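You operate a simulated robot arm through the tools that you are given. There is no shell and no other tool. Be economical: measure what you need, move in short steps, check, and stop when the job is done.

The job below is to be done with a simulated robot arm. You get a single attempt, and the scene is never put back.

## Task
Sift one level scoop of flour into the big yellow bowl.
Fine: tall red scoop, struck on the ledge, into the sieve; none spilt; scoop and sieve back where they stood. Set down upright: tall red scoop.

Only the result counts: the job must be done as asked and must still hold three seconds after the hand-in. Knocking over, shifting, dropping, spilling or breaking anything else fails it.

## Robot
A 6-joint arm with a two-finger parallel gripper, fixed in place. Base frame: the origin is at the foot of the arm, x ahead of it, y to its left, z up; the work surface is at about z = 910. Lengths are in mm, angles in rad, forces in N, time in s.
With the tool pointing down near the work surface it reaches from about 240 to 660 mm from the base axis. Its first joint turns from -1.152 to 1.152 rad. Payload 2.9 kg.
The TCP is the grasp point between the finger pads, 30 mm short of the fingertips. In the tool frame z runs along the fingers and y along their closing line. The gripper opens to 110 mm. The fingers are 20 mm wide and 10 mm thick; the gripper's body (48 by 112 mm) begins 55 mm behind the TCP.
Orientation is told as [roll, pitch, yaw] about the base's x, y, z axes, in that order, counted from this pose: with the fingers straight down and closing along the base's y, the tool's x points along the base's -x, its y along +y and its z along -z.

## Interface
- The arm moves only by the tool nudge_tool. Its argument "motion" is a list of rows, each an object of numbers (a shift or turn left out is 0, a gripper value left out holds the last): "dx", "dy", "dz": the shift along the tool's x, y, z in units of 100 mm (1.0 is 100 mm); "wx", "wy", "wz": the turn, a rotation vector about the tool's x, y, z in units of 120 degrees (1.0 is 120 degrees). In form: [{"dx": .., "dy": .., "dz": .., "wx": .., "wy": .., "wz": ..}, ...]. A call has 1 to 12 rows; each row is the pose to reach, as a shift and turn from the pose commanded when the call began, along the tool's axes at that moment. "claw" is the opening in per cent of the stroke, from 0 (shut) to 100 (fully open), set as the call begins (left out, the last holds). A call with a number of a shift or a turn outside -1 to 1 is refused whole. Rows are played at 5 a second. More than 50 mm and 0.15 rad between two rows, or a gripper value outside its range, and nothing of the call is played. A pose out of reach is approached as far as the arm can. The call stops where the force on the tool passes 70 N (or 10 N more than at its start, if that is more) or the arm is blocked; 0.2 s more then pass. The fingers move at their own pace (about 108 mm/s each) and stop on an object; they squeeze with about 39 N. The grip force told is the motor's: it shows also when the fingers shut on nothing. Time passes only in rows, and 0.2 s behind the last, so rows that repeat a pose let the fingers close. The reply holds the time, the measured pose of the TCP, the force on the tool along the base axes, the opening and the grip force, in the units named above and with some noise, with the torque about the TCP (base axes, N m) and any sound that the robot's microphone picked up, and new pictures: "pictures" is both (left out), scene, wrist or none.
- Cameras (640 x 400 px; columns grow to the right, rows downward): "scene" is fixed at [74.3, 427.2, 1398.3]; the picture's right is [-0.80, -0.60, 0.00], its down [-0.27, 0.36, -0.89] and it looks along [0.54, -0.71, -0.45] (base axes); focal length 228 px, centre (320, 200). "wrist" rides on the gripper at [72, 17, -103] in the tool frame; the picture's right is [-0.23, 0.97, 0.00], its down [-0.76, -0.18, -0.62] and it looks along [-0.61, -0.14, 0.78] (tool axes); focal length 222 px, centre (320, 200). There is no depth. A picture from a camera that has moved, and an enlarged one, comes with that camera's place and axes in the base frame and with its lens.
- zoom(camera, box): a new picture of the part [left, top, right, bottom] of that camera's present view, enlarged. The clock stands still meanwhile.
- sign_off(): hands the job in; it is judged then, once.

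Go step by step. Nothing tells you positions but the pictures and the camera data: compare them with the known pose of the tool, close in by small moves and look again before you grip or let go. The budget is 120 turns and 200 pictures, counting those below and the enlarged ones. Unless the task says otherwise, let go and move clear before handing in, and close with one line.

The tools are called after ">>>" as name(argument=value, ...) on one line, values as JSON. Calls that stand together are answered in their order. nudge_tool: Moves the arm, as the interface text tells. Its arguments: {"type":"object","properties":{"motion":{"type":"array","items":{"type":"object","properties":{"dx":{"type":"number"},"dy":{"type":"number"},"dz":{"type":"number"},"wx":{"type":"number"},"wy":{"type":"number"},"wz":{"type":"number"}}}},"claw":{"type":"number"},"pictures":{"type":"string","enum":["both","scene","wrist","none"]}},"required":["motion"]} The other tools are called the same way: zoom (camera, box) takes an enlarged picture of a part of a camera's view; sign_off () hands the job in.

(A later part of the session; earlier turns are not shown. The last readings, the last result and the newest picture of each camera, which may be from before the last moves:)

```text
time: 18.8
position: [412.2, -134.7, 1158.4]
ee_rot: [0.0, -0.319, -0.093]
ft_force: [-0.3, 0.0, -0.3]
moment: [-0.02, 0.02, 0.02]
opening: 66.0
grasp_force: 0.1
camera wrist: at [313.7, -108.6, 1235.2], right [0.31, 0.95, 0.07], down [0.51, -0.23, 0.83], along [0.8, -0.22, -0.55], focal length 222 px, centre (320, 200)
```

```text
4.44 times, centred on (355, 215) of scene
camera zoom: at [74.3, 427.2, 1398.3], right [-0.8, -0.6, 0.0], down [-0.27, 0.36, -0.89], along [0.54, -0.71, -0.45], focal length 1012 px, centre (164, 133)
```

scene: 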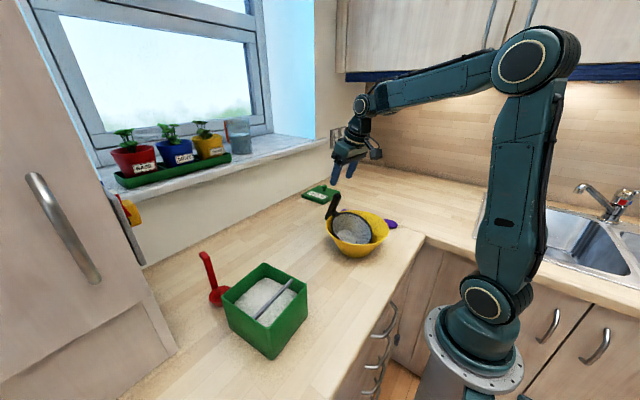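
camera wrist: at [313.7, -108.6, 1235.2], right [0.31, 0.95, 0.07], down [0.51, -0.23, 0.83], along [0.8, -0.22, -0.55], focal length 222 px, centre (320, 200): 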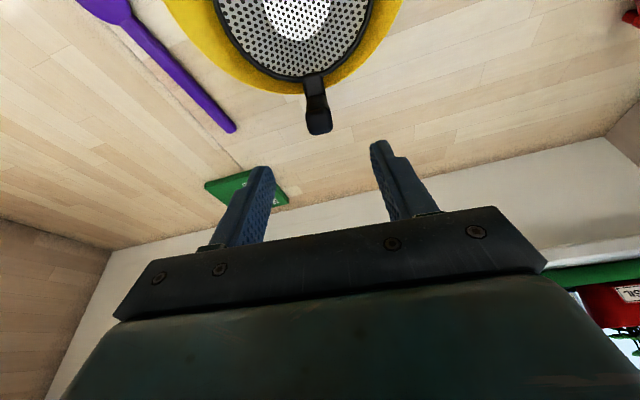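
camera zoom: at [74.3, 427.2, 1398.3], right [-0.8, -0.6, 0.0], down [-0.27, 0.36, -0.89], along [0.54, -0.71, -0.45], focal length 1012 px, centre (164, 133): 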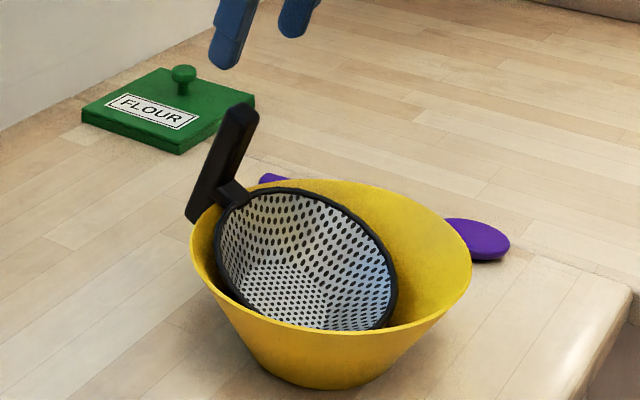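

Next I'll level the tool and head for the scoop.

>>> nudge_tool(motion=[{"wy": 0.05, "dz": -0.1}, {"wy": 0.1, "dz": -0.2}, {"wy": 0.152, "dz": -0.3}], pictures="none")

>>> nudge_tool(motion=[{"dy": 0.45}, {"dy": 0.9}, {"dy": 1.0}], pictures="none")

>>> nudge_tool(motion=[{"dx": -0.15, "dy": 0.42}, {"dx": -0.3, "dy": 0.85}, {"dx": -0.45, "dy": 1.0}], pictures="none")

>>> nudge_tool(motion=[{"dx": -0.1, "dy": 0.42}, {"dx": -0.2, "dy": 0.85}, {"dx": -0.3, "dy": 1.0}], pictures="none")

```text
time: 19.6
position: [401.7, -135.4, 1187.1]
ee_rot: [0.0, 0.002, -0.093]
ft_force: [-0.9, -0.5, 0.1]
moment: [-0.01, 0.0, -0.01]
opening: 66.2
grasp_force: 0.1
```

```text
time: 20.4
position: [412.6, -35.5, 1185.7]
ee_rot: [0.0, 0.0, -0.094]
ft_force: [-0.3, -0.5, -0.4]
moment: [0.04, 0.0, -0.01]
opening: 65.9
grasp_force: 0.0
```

```text
time: 21.2
position: [468.4, 58.8, 1188.9]
ee_rot: [0.001, 0.0, -0.093]
ft_force: [-0.7, 0.4, -0.3]
moment: [0.02, 0.01, -0.03]
opening: 66.1
grasp_force: 0.1
```

```text
time: 22.0
position: [506.4, 154.3, 1190.7]
ee_rot: [0.0, 0.001, -0.095]
ft_force: [-0.2, 0.0, 0.4]
moment: [0.02, -0.01, -0.03]
opening: 66.1
grasp_force: 0.1
```

>>> nudge_tool(motion=[{"dx": -0.1, "dy": 0.45}, {"dx": -0.2, "dy": 0.9}, {"dx": -0.23, "dy": 1.0, "dz": 0.3}, {"dx": -0.23, "dy": 1.0, "dz": 0.7}])

>>> zoom(camera="wrist", box=[240, 60, 420, 220])

```text
time: 23.0
position: [537.0, 254.1, 1119.2]
ee_rot: [0.0, 0.0, -0.093]
ft_force: [-0.4, -0.3, -0.1]
moment: [0.02, -0.03, 0.01]
opening: 65.7
grasp_force: 0.1
camera wrist: at [467.1, 276.9, 1223.3], right [0.32, 0.95, 0.0], down [0.74, -0.25, 0.62], along [0.59, -0.2, -0.78], focal length 222 px, centre (320, 200)
```

scene: 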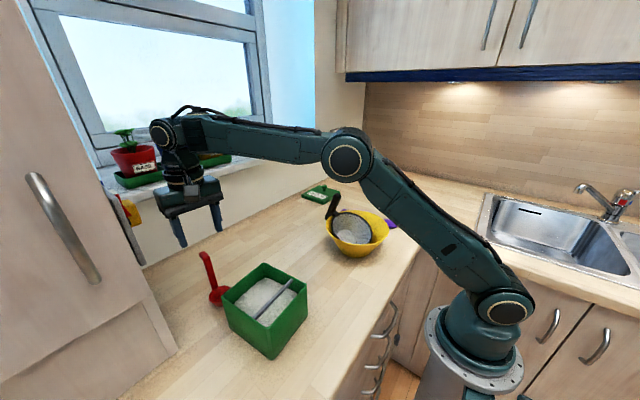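
wrist: 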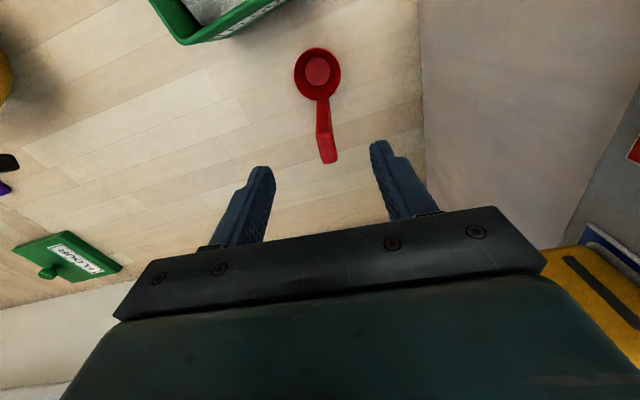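

```text
2.50 times, centred on (330, 140) of wrist
camera zoom: at [467.1, 276.9, 1223.3], right [0.32, 0.95, 0.0], down [0.74, -0.25, 0.62], along [0.59, -0.2, -0.78], focal length 555 px, centre (295, 350)
```

zoom: 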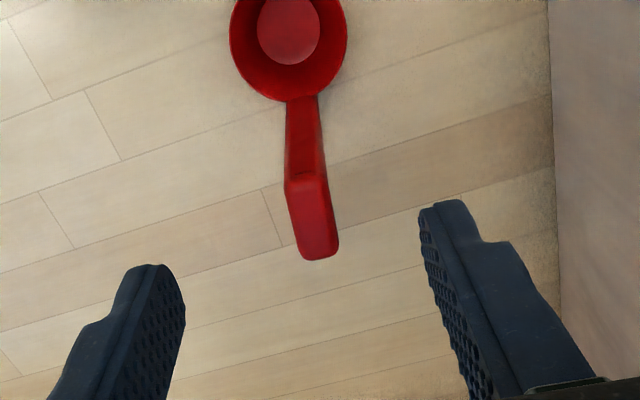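

The handle shaft is at (541,257). Aligning and descending to z≈1020.

>>> nudge_tool(motion=[{"dx": -0.032, "dy": 0.031, "dz": 0.3, "wz": 0.017}, {"dx": -0.032, "dy": 0.031, "dz": 0.6, "wz": 0.017}, {"dx": -0.032, "dy": 0.031, "dz": 0.85, "wz": 0.017}, {"dx": -0.032, "dy": 0.031, "dz": 0.99, "wz": 0.017}])

```text
time: 24.0
position: [542.0, 256.8, 1017.6]
ee_rot: [0.0, -0.001, -0.13]
ft_force: [0.1, -0.5, -0.2]
moment: [-0.02, -0.01, -0.01]
opening: 66.0
grasp_force: 0.1
camera wrist: at [472.9, 282.6, 1122.3], right [0.35, 0.94, 0.0], down [0.73, -0.27, 0.62], along [0.58, -0.22, -0.78], focal length 222 px, centre (320, 200)
```

scene: 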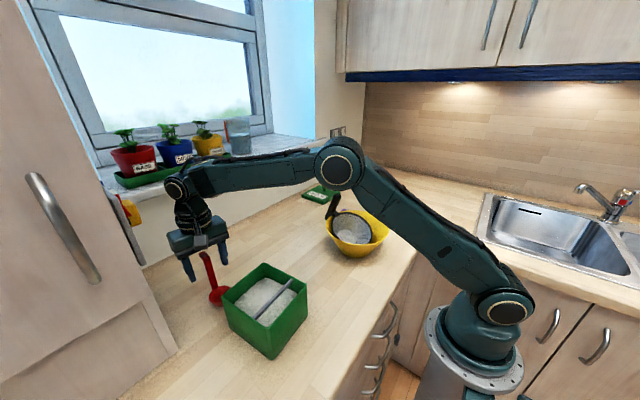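
wrist: 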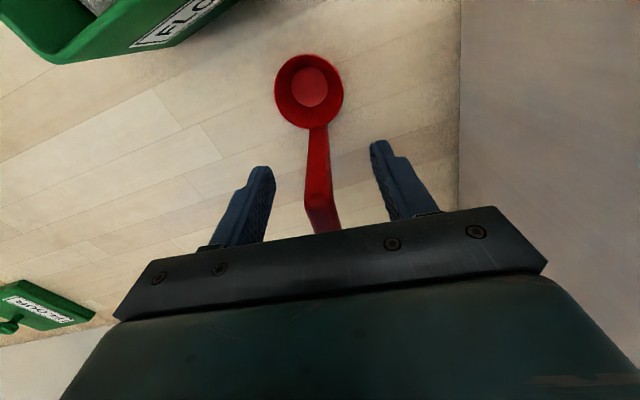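

The handle lies between the pads. Closing.

>>> nudge_tool(motion=[{}, {}, {}, {}], claw=0, pictures="wrist")

>>> zoom(camera="scene", box=[160, 210, 260, 310])

```text
time: 25.0
position: [542.2, 257.0, 1018.9]
ee_rot: [0.0, 0.001, -0.128]
ft_force: [-0.5, 0.4, 0.4]
moment: [-0.02, -0.01, 0.02]
opening: 15.4
grasp_force: 38.7
camera wrist: at [473.0, 282.5, 1122.6], right [0.35, 0.94, 0.0], down [0.73, -0.27, 0.62], along [0.58, -0.22, -0.78], focal length 222 px, centre (320, 200)
```

wrist: 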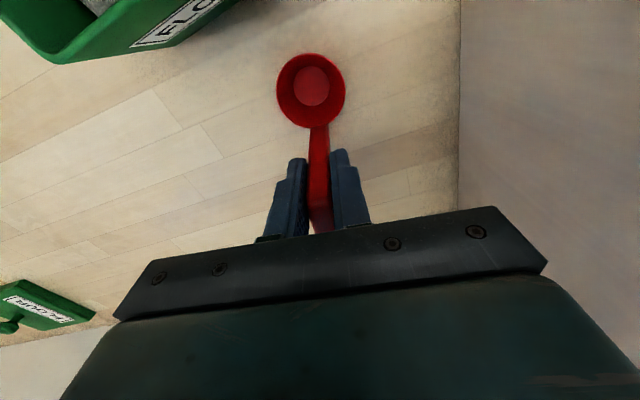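

```text
4.00 times, centred on (210, 260) of scene
camera zoom: at [74.3, 427.2, 1398.3], right [-0.8, -0.6, 0.0], down [-0.27, 0.36, -0.89], along [0.54, -0.71, -0.45], focal length 911 px, centre (760, -40)
```

zoom: 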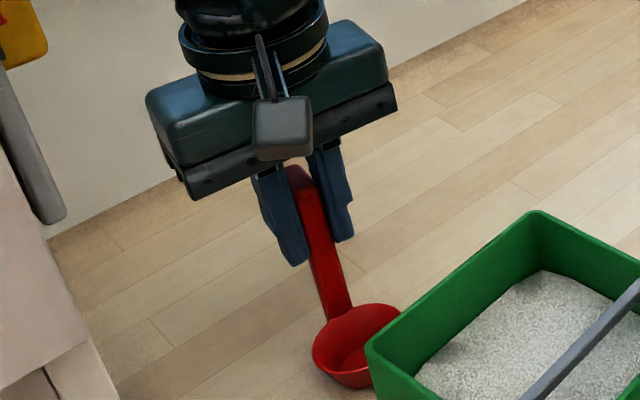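

The scoop is gripped; its home pose is (542,257,1018.5) with yaw -0.129. I'll lift it, then carry it over the box.

>>> nudge_tool(motion=[{"dz": -0.2}, {"dz": -0.5}, {"dz": -0.8}, {"dz": -1.0}], pictures="none")

>>> nudge_tool(motion=[{"dz": -0.3}, {"dz": -0.3, "dx": 0.3, "wz": -0.03}, {"dz": -0.3, "dx": 0.6, "wz": -0.06}, {"dz": -0.3, "dx": 0.9, "dy": -0.1, "wz": -0.095}])

```text
time: 26.0
position: [540.7, 258.1, 1117.4]
ee_rot: [-0.001, 0.001, -0.127]
ft_force: [-0.3, 0.2, -1.2]
moment: [-0.02, 0.03, 0.03]
opening: 15.7
grasp_force: 39.0
```

```text
time: 27.0
position: [448.8, 259.8, 1148.5]
ee_rot: [0.0, -0.001, 0.069]
ft_force: [-0.2, -0.6, -0.4]
moment: [-0.01, 0.02, -0.03]
opening: 15.1
grasp_force: 39.0
camera wrist: at [375.7, 270.2, 1252.3], right [0.16, 0.99, 0.0], down [0.77, -0.12, 0.62], along [0.61, -0.1, -0.78], focal length 222 px, centre (320, 200)
```

scene: 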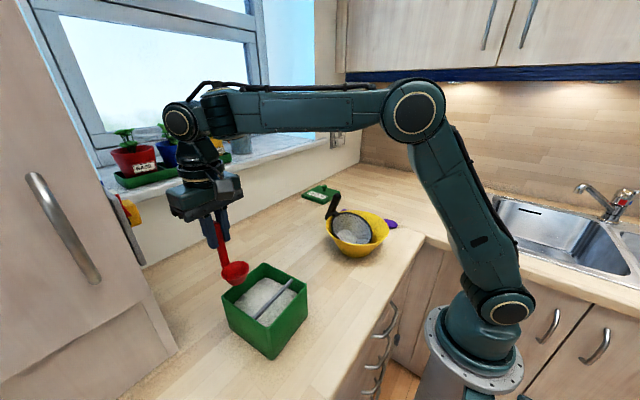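
wrist: 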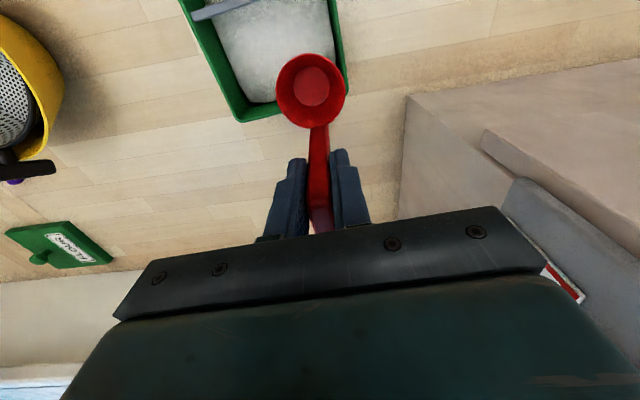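

>>> nudge_tool(motion=[{"dx": 0.13, "dy": -0.17}, {"dx": 0.264, "dy": -0.336}, {"dx": 0.264, "dy": -0.336, "dz": 0.25}], pictures="none")

>>> zoom(camera="wrist", box=[200, 0, 460, 160])

>>> zoom(camera="scene", box=[200, 230, 330, 360])

```text
time: 27.8
position: [428.0, 221.3, 1122.2]
ee_rot: [0.001, 0.0, 0.069]
ft_force: [-0.4, -1.4, 0.1]
moment: [-0.04, 0.02, 0.01]
opening: 15.5
grasp_force: 38.9
```

```text
2.46 times, centred on (330, 80) of wrist
camera zoom: at [354.4, 232.9, 1226.7], right [0.16, 0.99, 0.0], down [0.77, -0.12, 0.62], along [0.62, -0.1, -0.78], focal length 547 px, centre (295, 495)
```

zoom: 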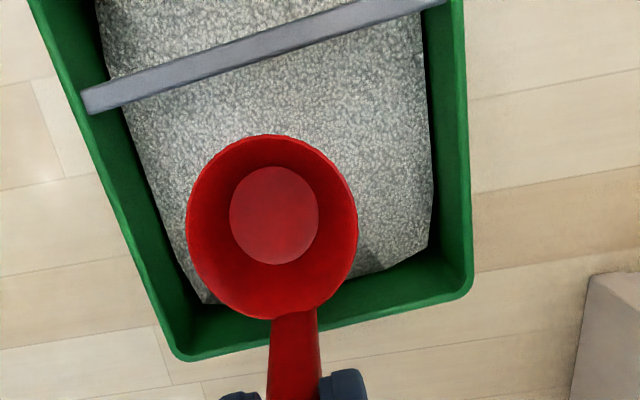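

```text
3.08 times, centred on (265, 295) of scene
camera zoom: at [74.3, 427.2, 1398.3], right [-0.8, -0.6, 0.0], down [-0.27, 0.36, -0.89], along [0.54, -0.71, -0.45], focal length 701 px, centre (489, -92)
```

zoom: 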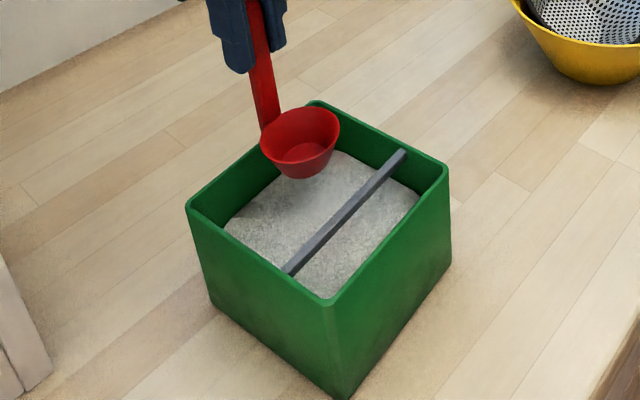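

The cup is over the flour beside the bar. I'll tilt the lip down about the cup centre before dipping.

>>> nudge_tool(motion=[{"dx": 0.039, "dy": 0.093}, {"dx": 0.156, "dy": 0.093, "dz": -0.043, "wy": -0.0716}, {"dx": 0.277, "dy": 0.093, "dz": -0.066, "wy": -0.143}, {"dx": 0.401, "dy": 0.093, "dz": -0.073, "wy": -0.214}], pictures="none")

>>> zoom(camera="wrist", box=[200, 0, 460, 160])

>>> zoom(camera="scene", box=[200, 230, 330, 360])

```text
time: 28.8
position: [385.4, 227.6, 1129.3]
ee_rot: [0.001, -0.449, 0.07]
ft_force: [-0.3, -0.4, -0.8]
moment: [0.01, -0.02, 0.0]
opening: 15.3
grasp_force: 38.7
```

```text
2.46 times, centred on (330, 80) of wrist
camera zoom: at [274.8, 237.1, 1192.3], right [0.14, 0.99, 0.1], down [0.43, -0.15, 0.89], along [0.89, -0.08, -0.44], focal length 547 px, centre (295, 495)
```

zoom: 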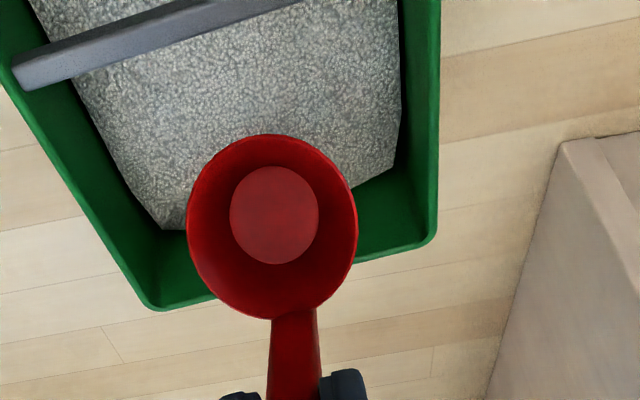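

```text
3.08 times, centred on (265, 295) of scene
camera zoom: at [74.3, 427.2, 1398.3], right [-0.8, -0.6, 0.0], down [-0.27, 0.36, -0.89], along [0.54, -0.71, -0.45], focal length 701 px, centre (489, -92)
```

zoom: 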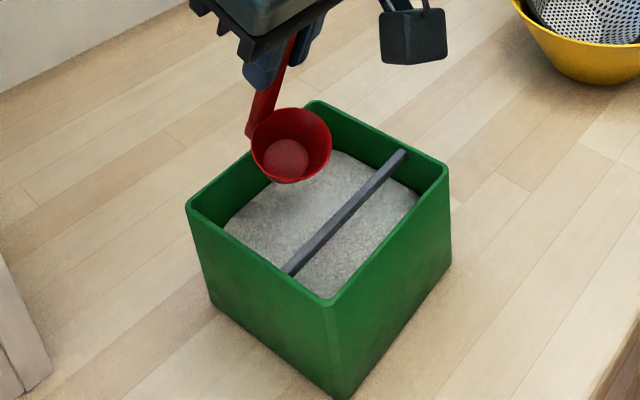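

The cup hangs centred over the large compartment. Descending into the flour in two stages.

>>> nudge_tool(motion=[{"dx": 0.15, "dz": 0.31}, {"dx": 0.24, "dz": 0.5}, {"dx": 0.31, "dz": 0.64}, {"dx": 0.3676, "dz": 0.761}], pictures="wrist")

>>> zoom(camera="scene", box=[200, 230, 330, 360])

```text
time: 29.8
position: [385.5, 224.7, 1043.0]
ee_rot: [-0.001, -0.45, 0.07]
ft_force: [-0.3, 0.5, -1.6]
moment: [0.0, 0.02, -0.02]
opening: 15.4
grasp_force: 38.7
camera wrist: at [275.5, 235.2, 1106.7], right [0.14, 0.99, 0.1], down [0.43, -0.15, 0.89], along [0.89, -0.08, -0.44], focal length 222 px, centre (320, 200)
```

wrist: 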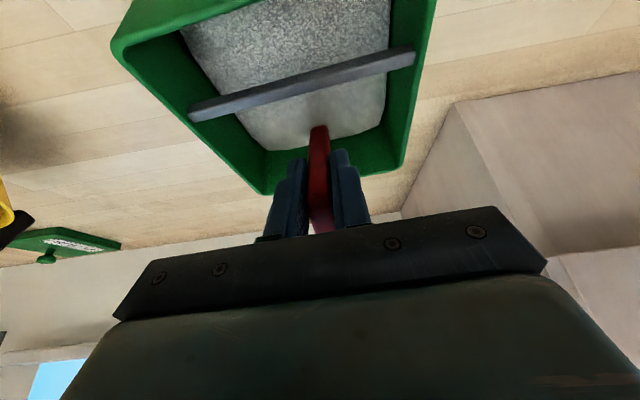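

```text
3.08 times, centred on (265, 295) of scene
camera zoom: at [74.3, 427.2, 1398.3], right [-0.8, -0.6, 0.0], down [-0.27, 0.36, -0.89], along [0.54, -0.71, -0.45], focal length 701 px, centre (489, -92)
```

zoom: 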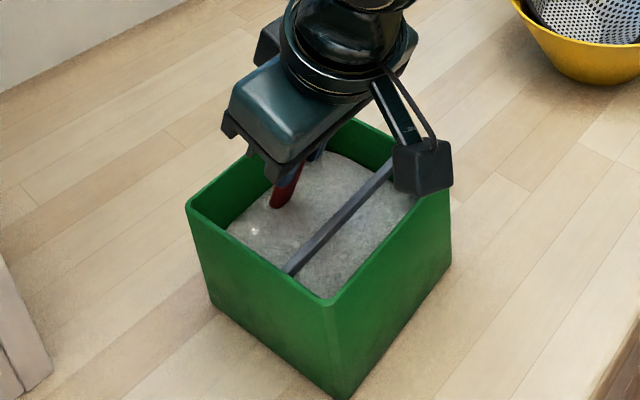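

The cup is submerged with no resistance. Now I'll level it about its centre under the flour.

>>> nudge_tool(motion=[{"dx": -0.109, "dz": 0.06, "wy": 0.0716}, {"dx": -0.207, "dz": 0.134, "wy": 0.143}, {"dx": -0.294, "dz": 0.223, "wy": 0.214}, {"dx": -0.294, "dz": 0.223, "wy": 0.214}], pictures="wrist")

```text
time: 30.8
position: [421.4, 227.6, 1037.0]
ee_rot: [-0.001, 0.001, 0.071]
ft_force: [-0.3, -0.5, -0.7]
moment: [-0.04, 0.03, -0.02]
opening: 15.4
grasp_force: 38.9
camera wrist: at [349.3, 239.8, 1142.2], right [0.16, 0.99, 0.0], down [0.77, -0.12, 0.62], along [0.61, -0.1, -0.78], focal length 222 px, centre (320, 200)
```

wrist: 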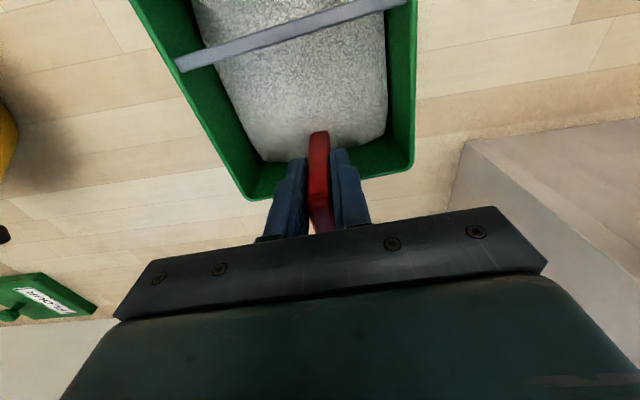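

Lifting the cup so its rim comes just above the flour, below the bar.

>>> nudge_tool(motion=[{"dz": -0.06}, {"dz": -0.12}, {"dz": -0.18}, {"dz": -0.24}], pictures="none")

>>> zoom(camera="wrist", box=[160, 0, 440, 180])

>>> zoom(camera="scene", box=[210, 240, 320, 350])

```text
time: 31.8
position: [422.1, 230.8, 1061.7]
ee_rot: [-0.002, 0.002, 0.07]
ft_force: [0.1, 0.3, 0.0]
moment: [-0.04, -0.03, 0.01]
opening: 15.3
grasp_force: 39.1
```

```text
2.22 times, centred on (300, 90) of wrist
camera zoom: at [349.8, 241.9, 1166.5], right [0.16, 0.99, 0.0], down [0.77, -0.12, 0.62], along [0.62, -0.1, -0.78], focal length 494 px, centre (364, 444)
```

zoom: 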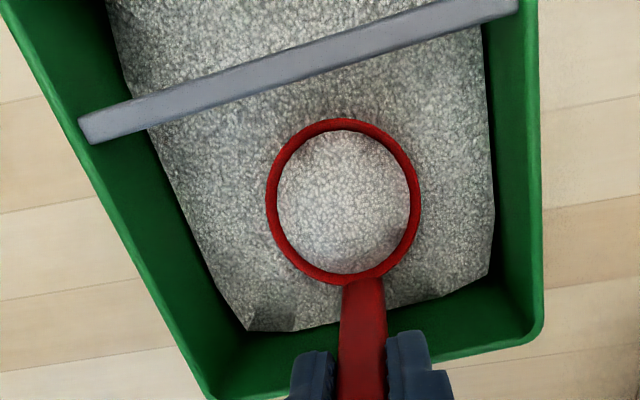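

```text
3.64 times, centred on (265, 295) of scene
camera zoom: at [74.3, 427.2, 1398.3], right [-0.8, -0.6, 0.0], down [-0.27, 0.36, -0.89], along [0.54, -0.71, -0.45], focal length 828 px, centre (520, -146)
```

zoom: 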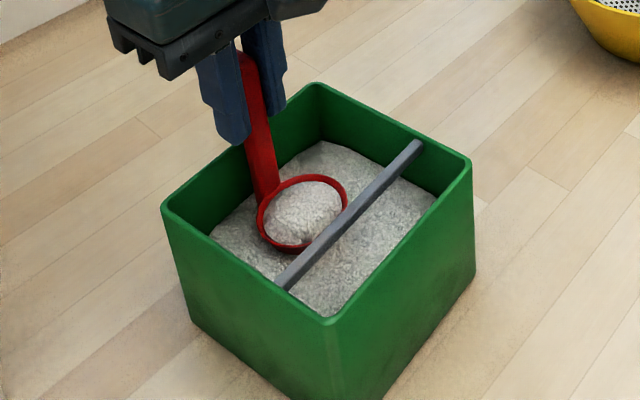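

The cup is heaped. I'll slide its lip under the bar, then raise in small steps to find the bar's underside by touch.

>>> nudge_tool(motion=[{"dx": 0.05}, {"dx": 0.1}, {"dx": 0.15}], pictures="none")

>>> nudge_tool(motion=[{"dz": -0.02}, {"dz": -0.04}, {"dz": -0.04}], pictures="none")

>>> zoom(camera="wrist", box=[160, 0, 440, 180])

>>> zoom(camera="scene", box=[225, 255, 305, 335])

```text
time: 32.6
position: [406.8, 228.2, 1061.3]
ee_rot: [0.0, 0.0, 0.069]
ft_force: [-0.7, 0.7, -0.7]
moment: [-0.01, -0.02, 0.0]
opening: 15.4
grasp_force: 38.6
```

```text
time: 33.4
position: [407.8, 230.8, 1065.6]
ee_rot: [0.0, 0.0, 0.069]
ft_force: [-0.7, -0.3, -0.9]
moment: [-0.02, 0.01, 0.01]
opening: 15.7
grasp_force: 39.3
```

```text
2.22 times, centred on (300, 90) of wrist
camera zoom: at [334.4, 241.3, 1170.2], right [0.16, 0.99, 0.0], down [0.77, -0.12, 0.62], along [0.62, -0.1, -0.78], focal length 494 px, centre (364, 444)
```

zoom: 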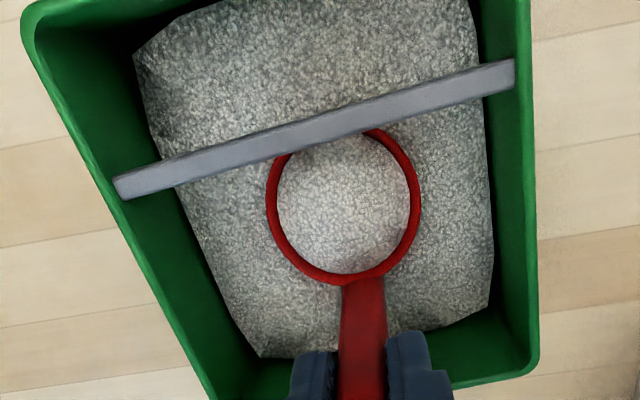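

```text
5.00 times, centred on (265, 295) of scene
camera zoom: at [74.3, 427.2, 1398.3], right [-0.8, -0.6, 0.0], down [-0.27, 0.36, -0.89], along [0.54, -0.71, -0.45], focal length 1138 px, centre (595, -275)
```

zoom: 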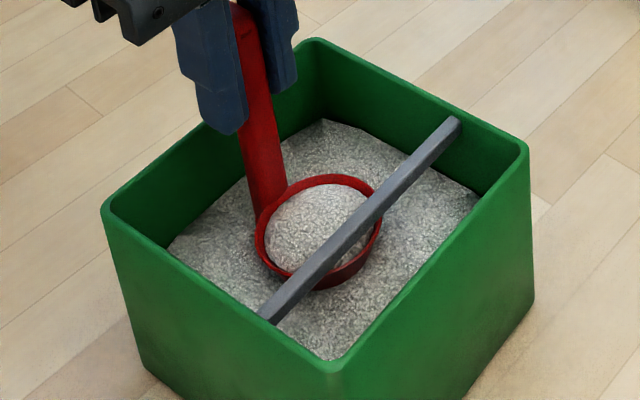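

>>> nudge_tool(motion=[{"dz": -0.01}, {"dz": -0.02}, {"dz": -0.02}], pictures="none")

>>> nudge_tool(motion=[{"dz": -0.01}, {"dz": -0.02}, {"dz": -0.02}], pictures="none")

>>> zoom(camera="scene", box=[245, 270, 295, 320])

```text
time: 34.2
position: [408.6, 229.7, 1068.5]
ee_rot: [0.001, 0.0, 0.071]
ft_force: [0.1, 1.1, -1.4]
moment: [0.02, -0.04, 0.0]
opening: 15.4
grasp_force: 39.3
```

```text
time: 35.0
position: [406.8, 230.8, 1070.7]
ee_rot: [0.0, 0.001, 0.07]
ft_force: [-0.4, 0.0, 0.2]
moment: [-0.01, 0.0, -0.03]
opening: 15.8
grasp_force: 38.9
```

```text
8.00 times, centred on (270, 295) of scene
camera zoom: at [74.3, 427.2, 1398.3], right [-0.8, -0.6, 0.0], down [-0.27, 0.36, -0.89], along [0.54, -0.71, -0.45], focal length 1822 px, centre (720, -560)
```

zoom: 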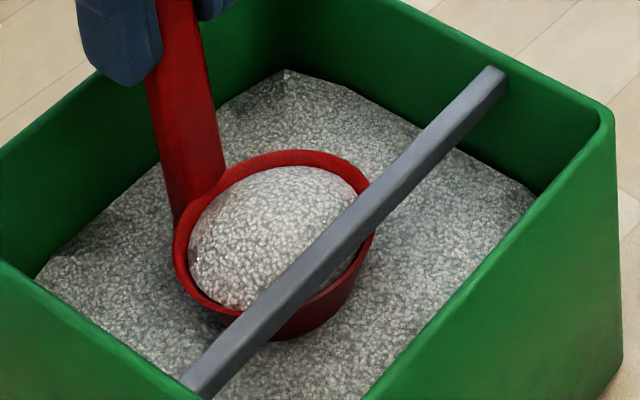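

>>> nudge_tool(motion=[{"dz": -0.005}, {"dz": -0.01}, {"dz": -0.01}], pictures="none")

>>> nudge_tool(motion=[{"dz": -0.005}, {"dz": -0.01}, {"dz": -0.01}], pictures="none")

>>> zoom(camera="scene", box=[245, 270, 295, 320])

```text
time: 35.8
position: [407.8, 230.6, 1072.8]
ee_rot: [0.001, 0.0, 0.07]
ft_force: [0.0, 0.2, -0.4]
moment: [0.0, 0.02, -0.01]
opening: 15.4
grasp_force: 38.6
```

```text
time: 36.6
position: [407.5, 230.8, 1071.8]
ee_rot: [0.0, -0.001, 0.069]
ft_force: [0.4, 0.6, -2.1]
moment: [-0.02, -0.02, 0.01]
opening: 15.4
grasp_force: 38.9
```

```text
8.00 times, centred on (270, 295) of scene
camera zoom: at [74.3, 427.2, 1398.3], right [-0.8, -0.6, 0.0], down [-0.27, 0.36, -0.89], along [0.54, -0.71, -0.45], focal length 1822 px, centre (720, -560)
```

zoom: 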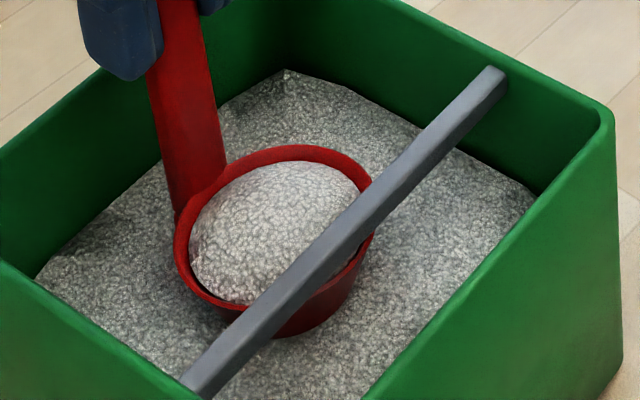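

>>> nudge_tool(motion=[{}, {}], pictures="none")

>>> nudge_tool(motion=[{"dz": -0.005}, {"dz": -0.01}, {"dz": -0.01}], pictures="none")

>>> nudge_tool(motion=[{}, {}], pictures="none")

```text
time: 37.2
position: [407.6, 227.9, 1072.2]
ee_rot: [0.001, 0.0, 0.071]
ft_force: [0.0, 0.0, -0.3]
moment: [0.04, 0.0, -0.02]
opening: 15.4
grasp_force: 39.4
```

```text
time: 38.0
position: [407.1, 228.7, 1074.1]
ee_rot: [0.0, -0.001, 0.07]
ft_force: [-0.5, 0.2, -0.9]
moment: [0.0, -0.03, 0.0]
opening: 15.4
grasp_force: 39.2
```

```text
time: 38.6
position: [407.1, 229.4, 1073.3]
ee_rot: [0.0, 0.001, 0.07]
ft_force: [0.0, 0.2, -0.4]
moment: [-0.03, -0.01, 0.0]
opening: 15.6
grasp_force: 39.5
```

>>> nudge_tool(motion=[{"dz": -0.01}, {"dz": -0.01}], pictures="none")

>>> nudge_tool(motion=[{"dz": -0.01}, {"dz": -0.01}], pictures="none")

>>> zoom(camera="scene", box=[245, 270, 295, 320])

```text
time: 39.2
position: [407.6, 230.5, 1074.8]
ee_rot: [0.0, 0.0, 0.069]
ft_force: [-0.2, 0.5, -0.3]
moment: [0.04, -0.01, 0.03]
opening: 15.6
grasp_force: 38.7
```

```text
time: 39.8
position: [407.3, 228.4, 1074.9]
ee_rot: [-0.001, 0.002, 0.069]
ft_force: [0.0, 0.1, -0.7]
moment: [-0.01, 0.01, -0.02]
opening: 15.6
grasp_force: 39.0
```

```text
8.00 times, centred on (270, 295) of scene
camera zoom: at [74.3, 427.2, 1398.3], right [-0.8, -0.6, 0.0], down [-0.27, 0.36, -0.89], along [0.54, -0.71, -0.45], focal length 1822 px, centre (720, -560)
```

zoom: 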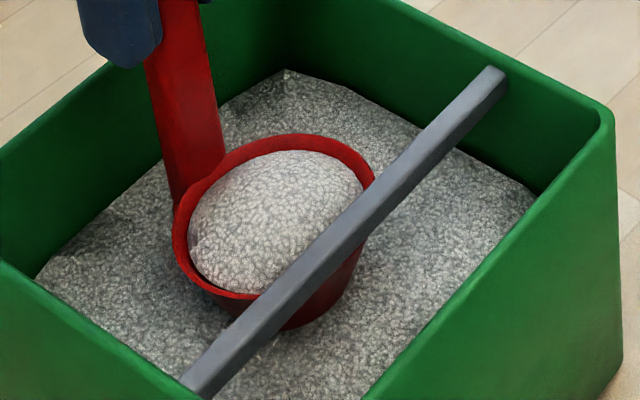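

>>> nudge_tool(motion=[{"dz": -0.01}, {"dz": -0.01}], pictures="none")

>>> nudge_tool(motion=[{"dz": -0.01}, {"dz": -0.01}], pictures="none")

>>> nudge_tool(motion=[{}, {}], pictures="none")

```text
time: 40.4
position: [406.0, 229.8, 1076.2]
ee_rot: [0.0, 0.0, 0.069]
ft_force: [0.6, -0.1, -0.1]
moment: [0.02, -0.07, 0.0]
opening: 15.3
grasp_force: 38.8
```

```text
time: 41.0
position: [406.5, 229.3, 1076.5]
ee_rot: [0.0, -0.001, 0.069]
ft_force: [0.7, -0.2, -1.0]
moment: [-0.03, 0.0, 0.03]
opening: 15.4
grasp_force: 38.8
```

```text
time: 41.6
position: [407.8, 228.5, 1076.3]
ee_rot: [-0.001, -0.001, 0.071]
ft_force: [-0.4, -0.3, -0.9]
moment: [0.0, 0.0, 0.02]
opening: 15.6
grasp_force: 38.8
```

>>> zoom(camera="scene", box=[255, 275, 290, 310])

>>> zoom(camera="wrist", box=[240, 20, 390, 140])

```text
11.43 times, centred on (272, 292) of scene
camera zoom: at [74.3, 427.2, 1398.3], right [-0.8, -0.6, 0.0], down [-0.27, 0.36, -0.89], along [0.54, -0.71, -0.45], focal length 2602 px, centre (863, -857)
```

zoom: 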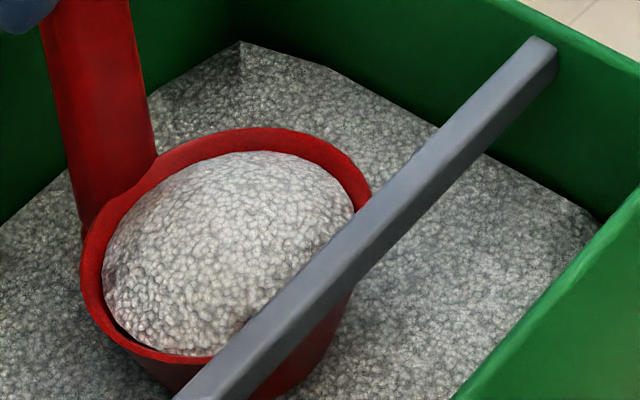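

```text
3.33 times, centred on (315, 80) of wrist
camera zoom: at [334.2, 240.8, 1181.1], right [0.16, 0.99, 0.0], down [0.77, -0.12, 0.62], along [0.62, -0.1, -0.78], focal length 740 px, centre (337, 600)
```

zoom: 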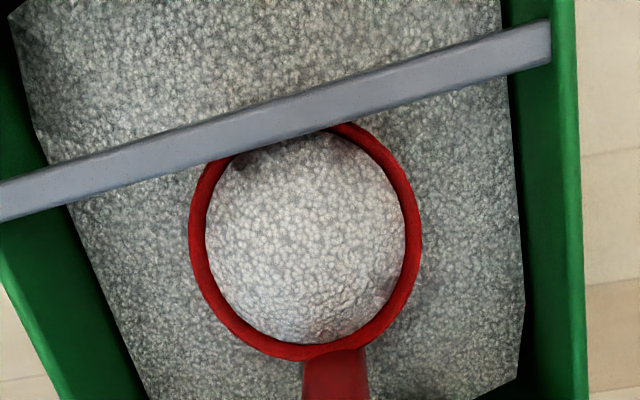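

The rim is now about 1–2 mm under the bar (underside near z≈1000). Continuing to touch.

>>> nudge_tool(motion=[{"dz": -0.01}, {"dz": -0.01}], pictures="none")

>>> nudge_tool(motion=[{"dz": -0.01}, {"dz": -0.01}, {"dz": -0.01}], pictures="none")

```text
time: 42.2
position: [406.4, 230.1, 1077.9]
ee_rot: [0.001, 0.0, 0.068]
ft_force: [0.3, 0.8, -1.1]
moment: [0.0, -0.04, -0.03]
opening: 15.7
grasp_force: 38.6
```

```text
time: 43.0
position: [406.8, 228.6, 1079.4]
ee_rot: [0.001, 0.0, 0.069]
ft_force: [0.3, -0.2, -1.5]
moment: [-0.04, -0.08, 0.01]
opening: 15.4
grasp_force: 39.1
```

>>> nudge_tool(motion=[{}, {}], pictures="none")

>>> nudge_tool(motion=[{"dz": -0.01}, {"dz": -0.01}], pictures="none")

>>> zoom(camera="scene", box=[255, 275, 290, 310])

```text
time: 43.6
position: [406.1, 230.6, 1078.3]
ee_rot: [-0.001, 0.0, 0.069]
ft_force: [0.3, -0.2, -3.1]
moment: [-0.01, -0.1, 0.0]
opening: 15.6
grasp_force: 39.2
```

```text
time: 44.2
position: [408.0, 229.2, 1079.0]
ee_rot: [-0.001, -0.001, 0.07]
ft_force: [1.9, -0.4, -5.4]
moment: [-0.02, -0.32, -0.02]
opening: 15.5
grasp_force: 39.5
```

```text
11.43 times, centred on (272, 292) of scene
camera zoom: at [74.4, 427.2, 1398.3], right [-0.8, -0.6, 0.0], down [-0.27, 0.36, -0.89], along [0.54, -0.71, -0.45], focal length 2602 px, centre (863, -857)
```

zoom: 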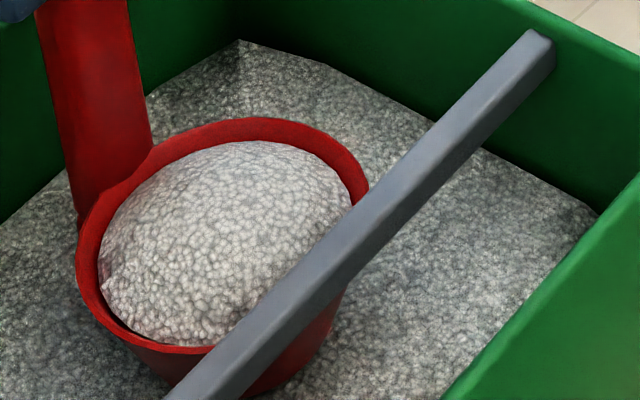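

Contact found at commanded z≈1078.3. I'll ease down 1.5 mm and sweep under the bar.

>>> nudge_tool(motion=[{"dz": 0.015}, {"dz": 0.015, "dx": 0.03}, {"dz": 0.015, "dx": 0.06}, {"dz": 0.015, "dx": 0.09}, {"dz": 0.015, "dx": 0.12}], pictures="none")

>>> zoom(camera="scene", box=[255, 275, 290, 310])

>>> zoom(camera="wrist", box=[200, 0, 420, 160])

```text
time: 45.4
position: [395.6, 228.7, 1077.3]
ee_rot: [-0.002, 0.0, 0.07]
ft_force: [0.2, -0.1, -0.6]
moment: [0.02, -0.01, 0.01]
opening: 15.1
grasp_force: 38.7
```

```text
11.43 times, centred on (272, 292) of scene
camera zoom: at [74.3, 427.2, 1398.3], right [-0.8, -0.6, 0.0], down [-0.27, 0.36, -0.89], along [0.54, -0.71, -0.45], focal length 2602 px, centre (863, -857)
```

zoom: 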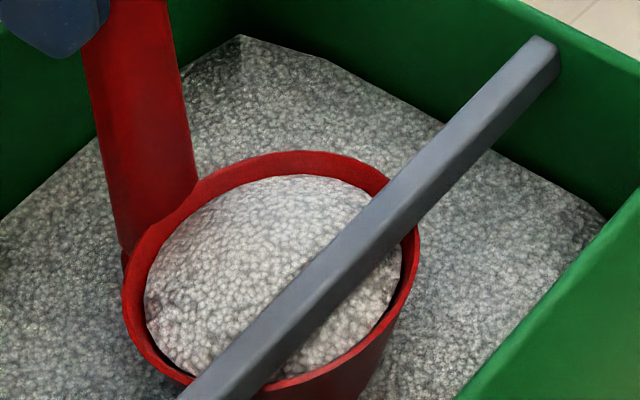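

```text
2.50 times, centred on (310, 80) of wrist
camera zoom: at [322.4, 240.5, 1182.4], right [0.16, 0.99, 0.0], down [0.77, -0.12, 0.62], along [0.62, -0.1, -0.78], focal length 555 px, centre (345, 500)
```

zoom: 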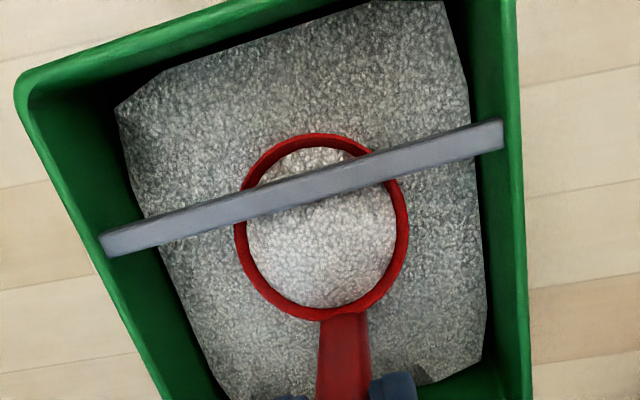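

Sweeping further towards the wall side, stopping short of contact.

>>> nudge_tool(motion=[{"dx": 0.04}, {"dx": 0.08}, {"dx": 0.12}, {"dx": 0.15}], pictures="none")

>>> zoom(camera="scene", box=[250, 275, 290, 315])

>>> zoom(camera="wrist", box=[200, 0, 420, 160])

```text
time: 46.4
position: [378.6, 228.0, 1079.3]
ee_rot: [0.0, 0.0, 0.07]
ft_force: [0.1, 0.2, -1.9]
moment: [0.01, -0.07, -0.01]
opening: 15.2
grasp_force: 39.4
```

```text
10.00 times, centred on (270, 295) of scene
camera zoom: at [74.3, 427.2, 1398.3], right [-0.8, -0.6, 0.0], down [-0.27, 0.36, -0.89], along [0.54, -0.71, -0.45], focal length 2277 px, centre (820, -750)
```

zoom: 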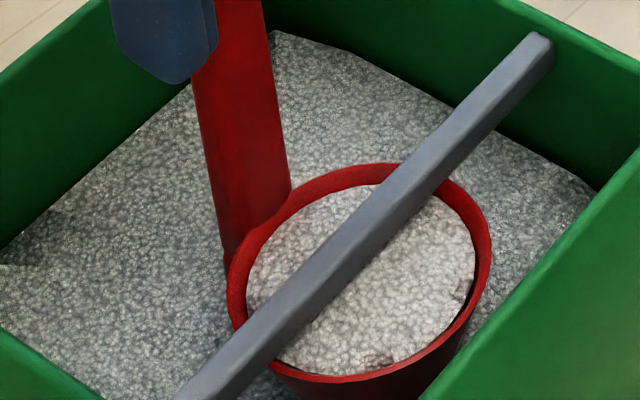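

```text
2.50 times, centred on (310, 80) of wrist
camera zoom: at [305.7, 239.7, 1183.4], right [0.16, 0.99, 0.0], down [0.77, -0.12, 0.62], along [0.62, -0.1, -0.78], focal length 555 px, centre (345, 500)
```

zoom: 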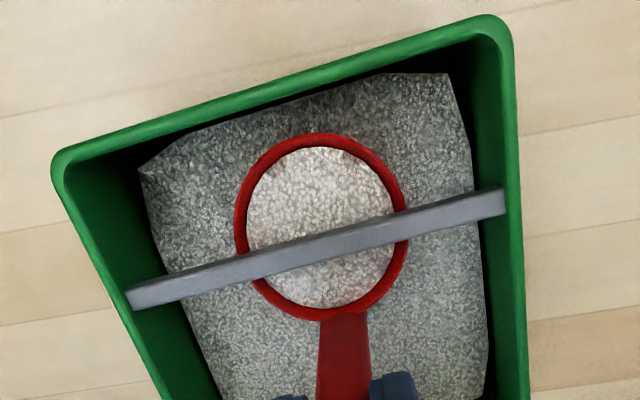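

The bar is past the centre and about 9 mm of room remains. Sweeping 7 mm further.

>>> nudge_tool(motion=[{"dx": 0.03}, {"dx": 0.06}, {"dx": 0.07}, {"dx": 0.07}], pictures="none")

>>> zoom(camera="scene", box=[250, 275, 290, 315])

>>> zoom(camera="wrist", box=[200, 0, 420, 160])

```text
time: 47.4
position: [371.5, 226.2, 1079.8]
ee_rot: [0.001, 0.0, 0.07]
ft_force: [0.2, 0.4, -3.5]
moment: [0.03, -0.12, -0.03]
opening: 15.4
grasp_force: 39.3
```

```text
10.00 times, centred on (270, 295) of scene
camera zoom: at [74.3, 427.2, 1398.3], right [-0.8, -0.6, 0.0], down [-0.27, 0.36, -0.89], along [0.54, -0.71, -0.45], focal length 2277 px, centre (820, -750)
```

zoom: 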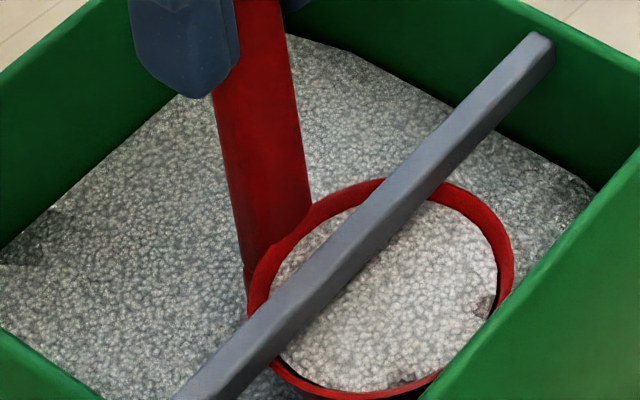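

```text
2.50 times, centred on (310, 80) of wrist
camera zoom: at [299.4, 239.6, 1183.6], right [0.16, 0.99, 0.0], down [0.77, -0.12, 0.62], along [0.62, -0.1, -0.78], focal length 555 px, centre (345, 500)
```

zoom: 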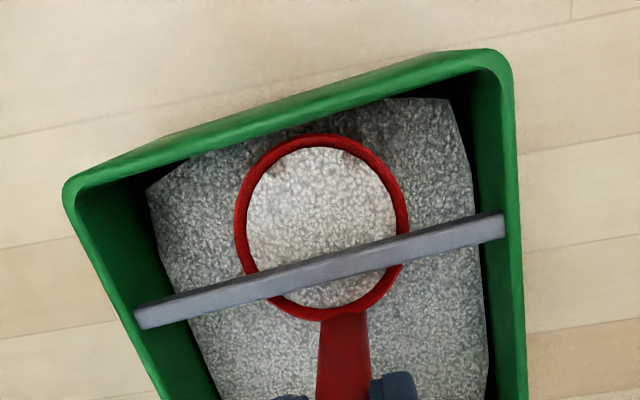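

The surface on the swept side is flush with the rim. I'll lower 4 mm, draw back out and inspect.

>>> nudge_tool(motion=[{"dz": 0.02}, {"dz": 0.04}, {"dz": 0.04, "dx": -0.12}, {"dz": 0.04, "dx": -0.26}, {"dz": 0.04, "dx": -0.4}, {"dz": 0.04, "dx": -0.46}], pictures="none")

>>> zoom(camera="scene", box=[245, 265, 290, 310])

>>> zoom(camera="wrist", box=[240, 20, 390, 140])

```text
time: 48.8
position: [419.1, 229.7, 1074.8]
ee_rot: [0.001, 0.0, 0.07]
ft_force: [-0.2, 0.7, -0.3]
moment: [0.02, 0.02, 0.02]
opening: 15.4
grasp_force: 38.8
```

```text
8.89 times, centred on (268, 288) of scene
camera zoom: at [74.3, 427.2, 1398.3], right [-0.8, -0.6, 0.0], down [-0.27, 0.36, -0.89], along [0.54, -0.71, -0.45], focal length 2024 px, centre (787, -578)
```

zoom: 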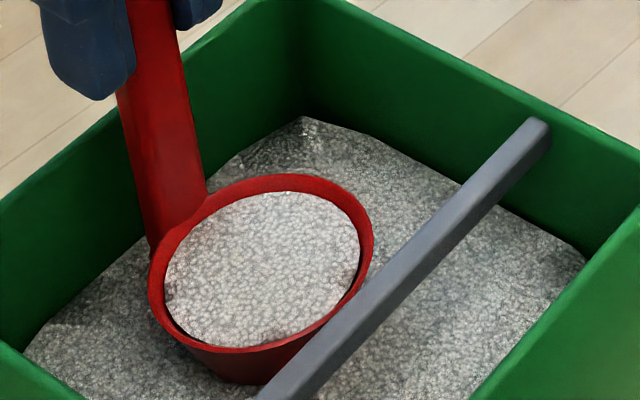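

```text
3.33 times, centred on (315, 80) of wrist
camera zoom: at [346.4, 240.9, 1178.3], right [0.16, 0.99, 0.0], down [0.77, -0.12, 0.62], along [0.61, -0.1, -0.78], focal length 740 px, centre (337, 600)
```

zoom: 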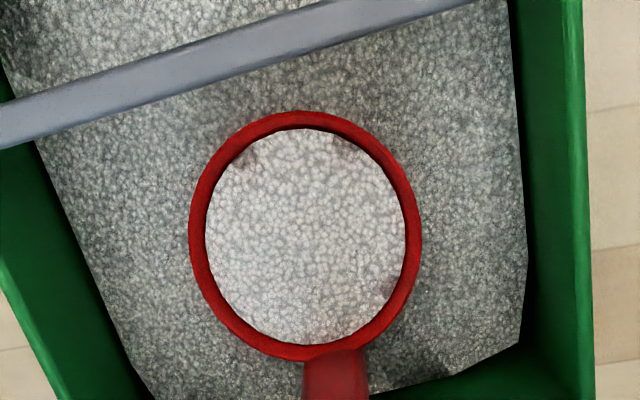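

The scoop is full and struck level. I'll lift it gently, straight up.

>>> nudge_tool(motion=[{"dz": -0.06}, {"dz": -0.2}, {"dz": -0.36}, {"dz": -0.54}, {"dz": -0.72}, {"dz": -0.88}, {"dz": -0.97}, {"dz": -1.0}], pictures="none")

>>> zoom(camera="wrist", box=[240, 20, 390, 140])

>>> zoom(camera="scene", box=[200, 200, 330, 330])

```text
time: 50.6
position: [420.6, 229.9, 1175.8]
ee_rot: [0.0, 0.0, 0.069]
ft_force: [-0.1, 0.4, -0.6]
moment: [0.0, -0.03, 0.0]
opening: 15.1
grasp_force: 39.4
```

```text
3.33 times, centred on (315, 80) of wrist
camera zoom: at [347.3, 241.4, 1279.6], right [0.16, 0.99, 0.0], down [0.77, -0.12, 0.62], along [0.62, -0.1, -0.78], focal length 740 px, centre (337, 600)
```

zoom: 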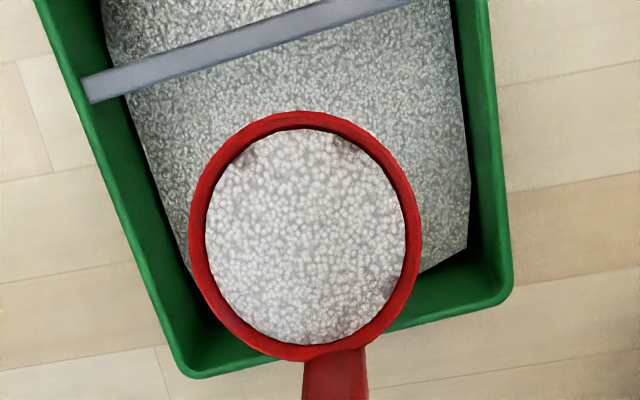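

```text
3.08 times, centred on (265, 265) of scene
camera zoom: at [74.3, 427.2, 1398.3], right [-0.8, -0.6, 0.0], down [-0.27, 0.36, -0.89], along [0.54, -0.71, -0.45], focal length 701 px, centre (489, 0)
```

zoom: 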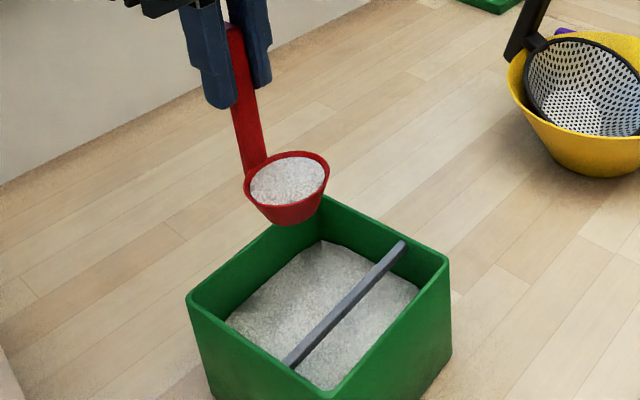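

Everything is clean. Carrying the scoop smoothly towards the sieve.

>>> nudge_tool(motion=[{"dx": 0.008, "dy": -0.06, "wz": 0.008}, {"dx": 0.02, "dy": -0.2, "wz": 0.016}, {"dx": 0.04, "dy": -0.4, "wz": 0.025}, {"dx": 0.07, "dy": -0.6, "wz": 0.033}, {"dx": 0.1, "dy": -0.8, "wz": 0.033}, {"dx": 0.12, "dy": -1.0, "wz": 0.033}], pictures="none")

>>> nudge_tool(motion=[{"dy": -0.15}, {"dy": -0.35}, {"dy": -0.55}, {"dy": -0.75}, {"dy": -0.93}, {"dy": -1.0}], pictures="none")

>>> nudge_tool(motion=[{"dy": -0.12}, {"dy": -0.32}, {"dy": -0.52}, {"dy": -0.72}, {"dy": -0.9}, {"dy": -0.98}], pictures="wrist")

```text
time: 52.0
position: [414.8, 131.0, 1174.4]
ee_rot: [0.001, 0.0, -0.001]
ft_force: [0.2, -0.2, -1.0]
moment: [0.02, -0.01, 0.03]
opening: 15.3
grasp_force: 38.9
```

```text
time: 53.4
position: [413.6, 29.7, 1176.3]
ee_rot: [0.001, 0.0, -0.001]
ft_force: [-0.1, 0.1, -0.6]
moment: [0.01, -0.01, -0.01]
opening: 15.2
grasp_force: 39.2
```

```text
time: 54.8
position: [412.9, -69.7, 1174.8]
ee_rot: [-0.001, -0.001, 0.002]
ft_force: [0.4, 0.3, -1.3]
moment: [-0.03, 0.01, -0.02]
opening: 15.4
grasp_force: 39.4
camera wrist: at [341.3, -53.2, 1279.0], right [0.23, 0.97, 0.0], down [0.76, -0.18, 0.62], along [0.61, -0.14, -0.78], focal length 222 px, centre (320, 200)
```

wrist: 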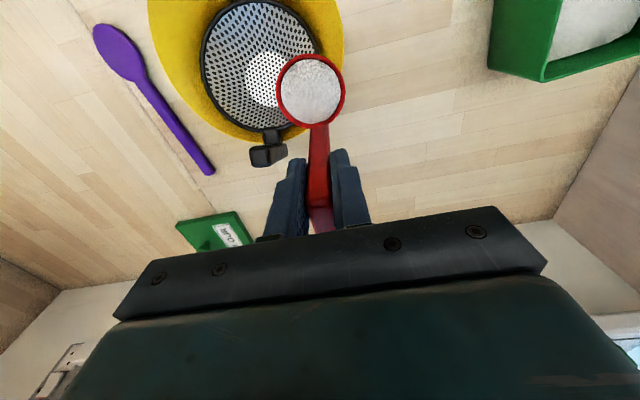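

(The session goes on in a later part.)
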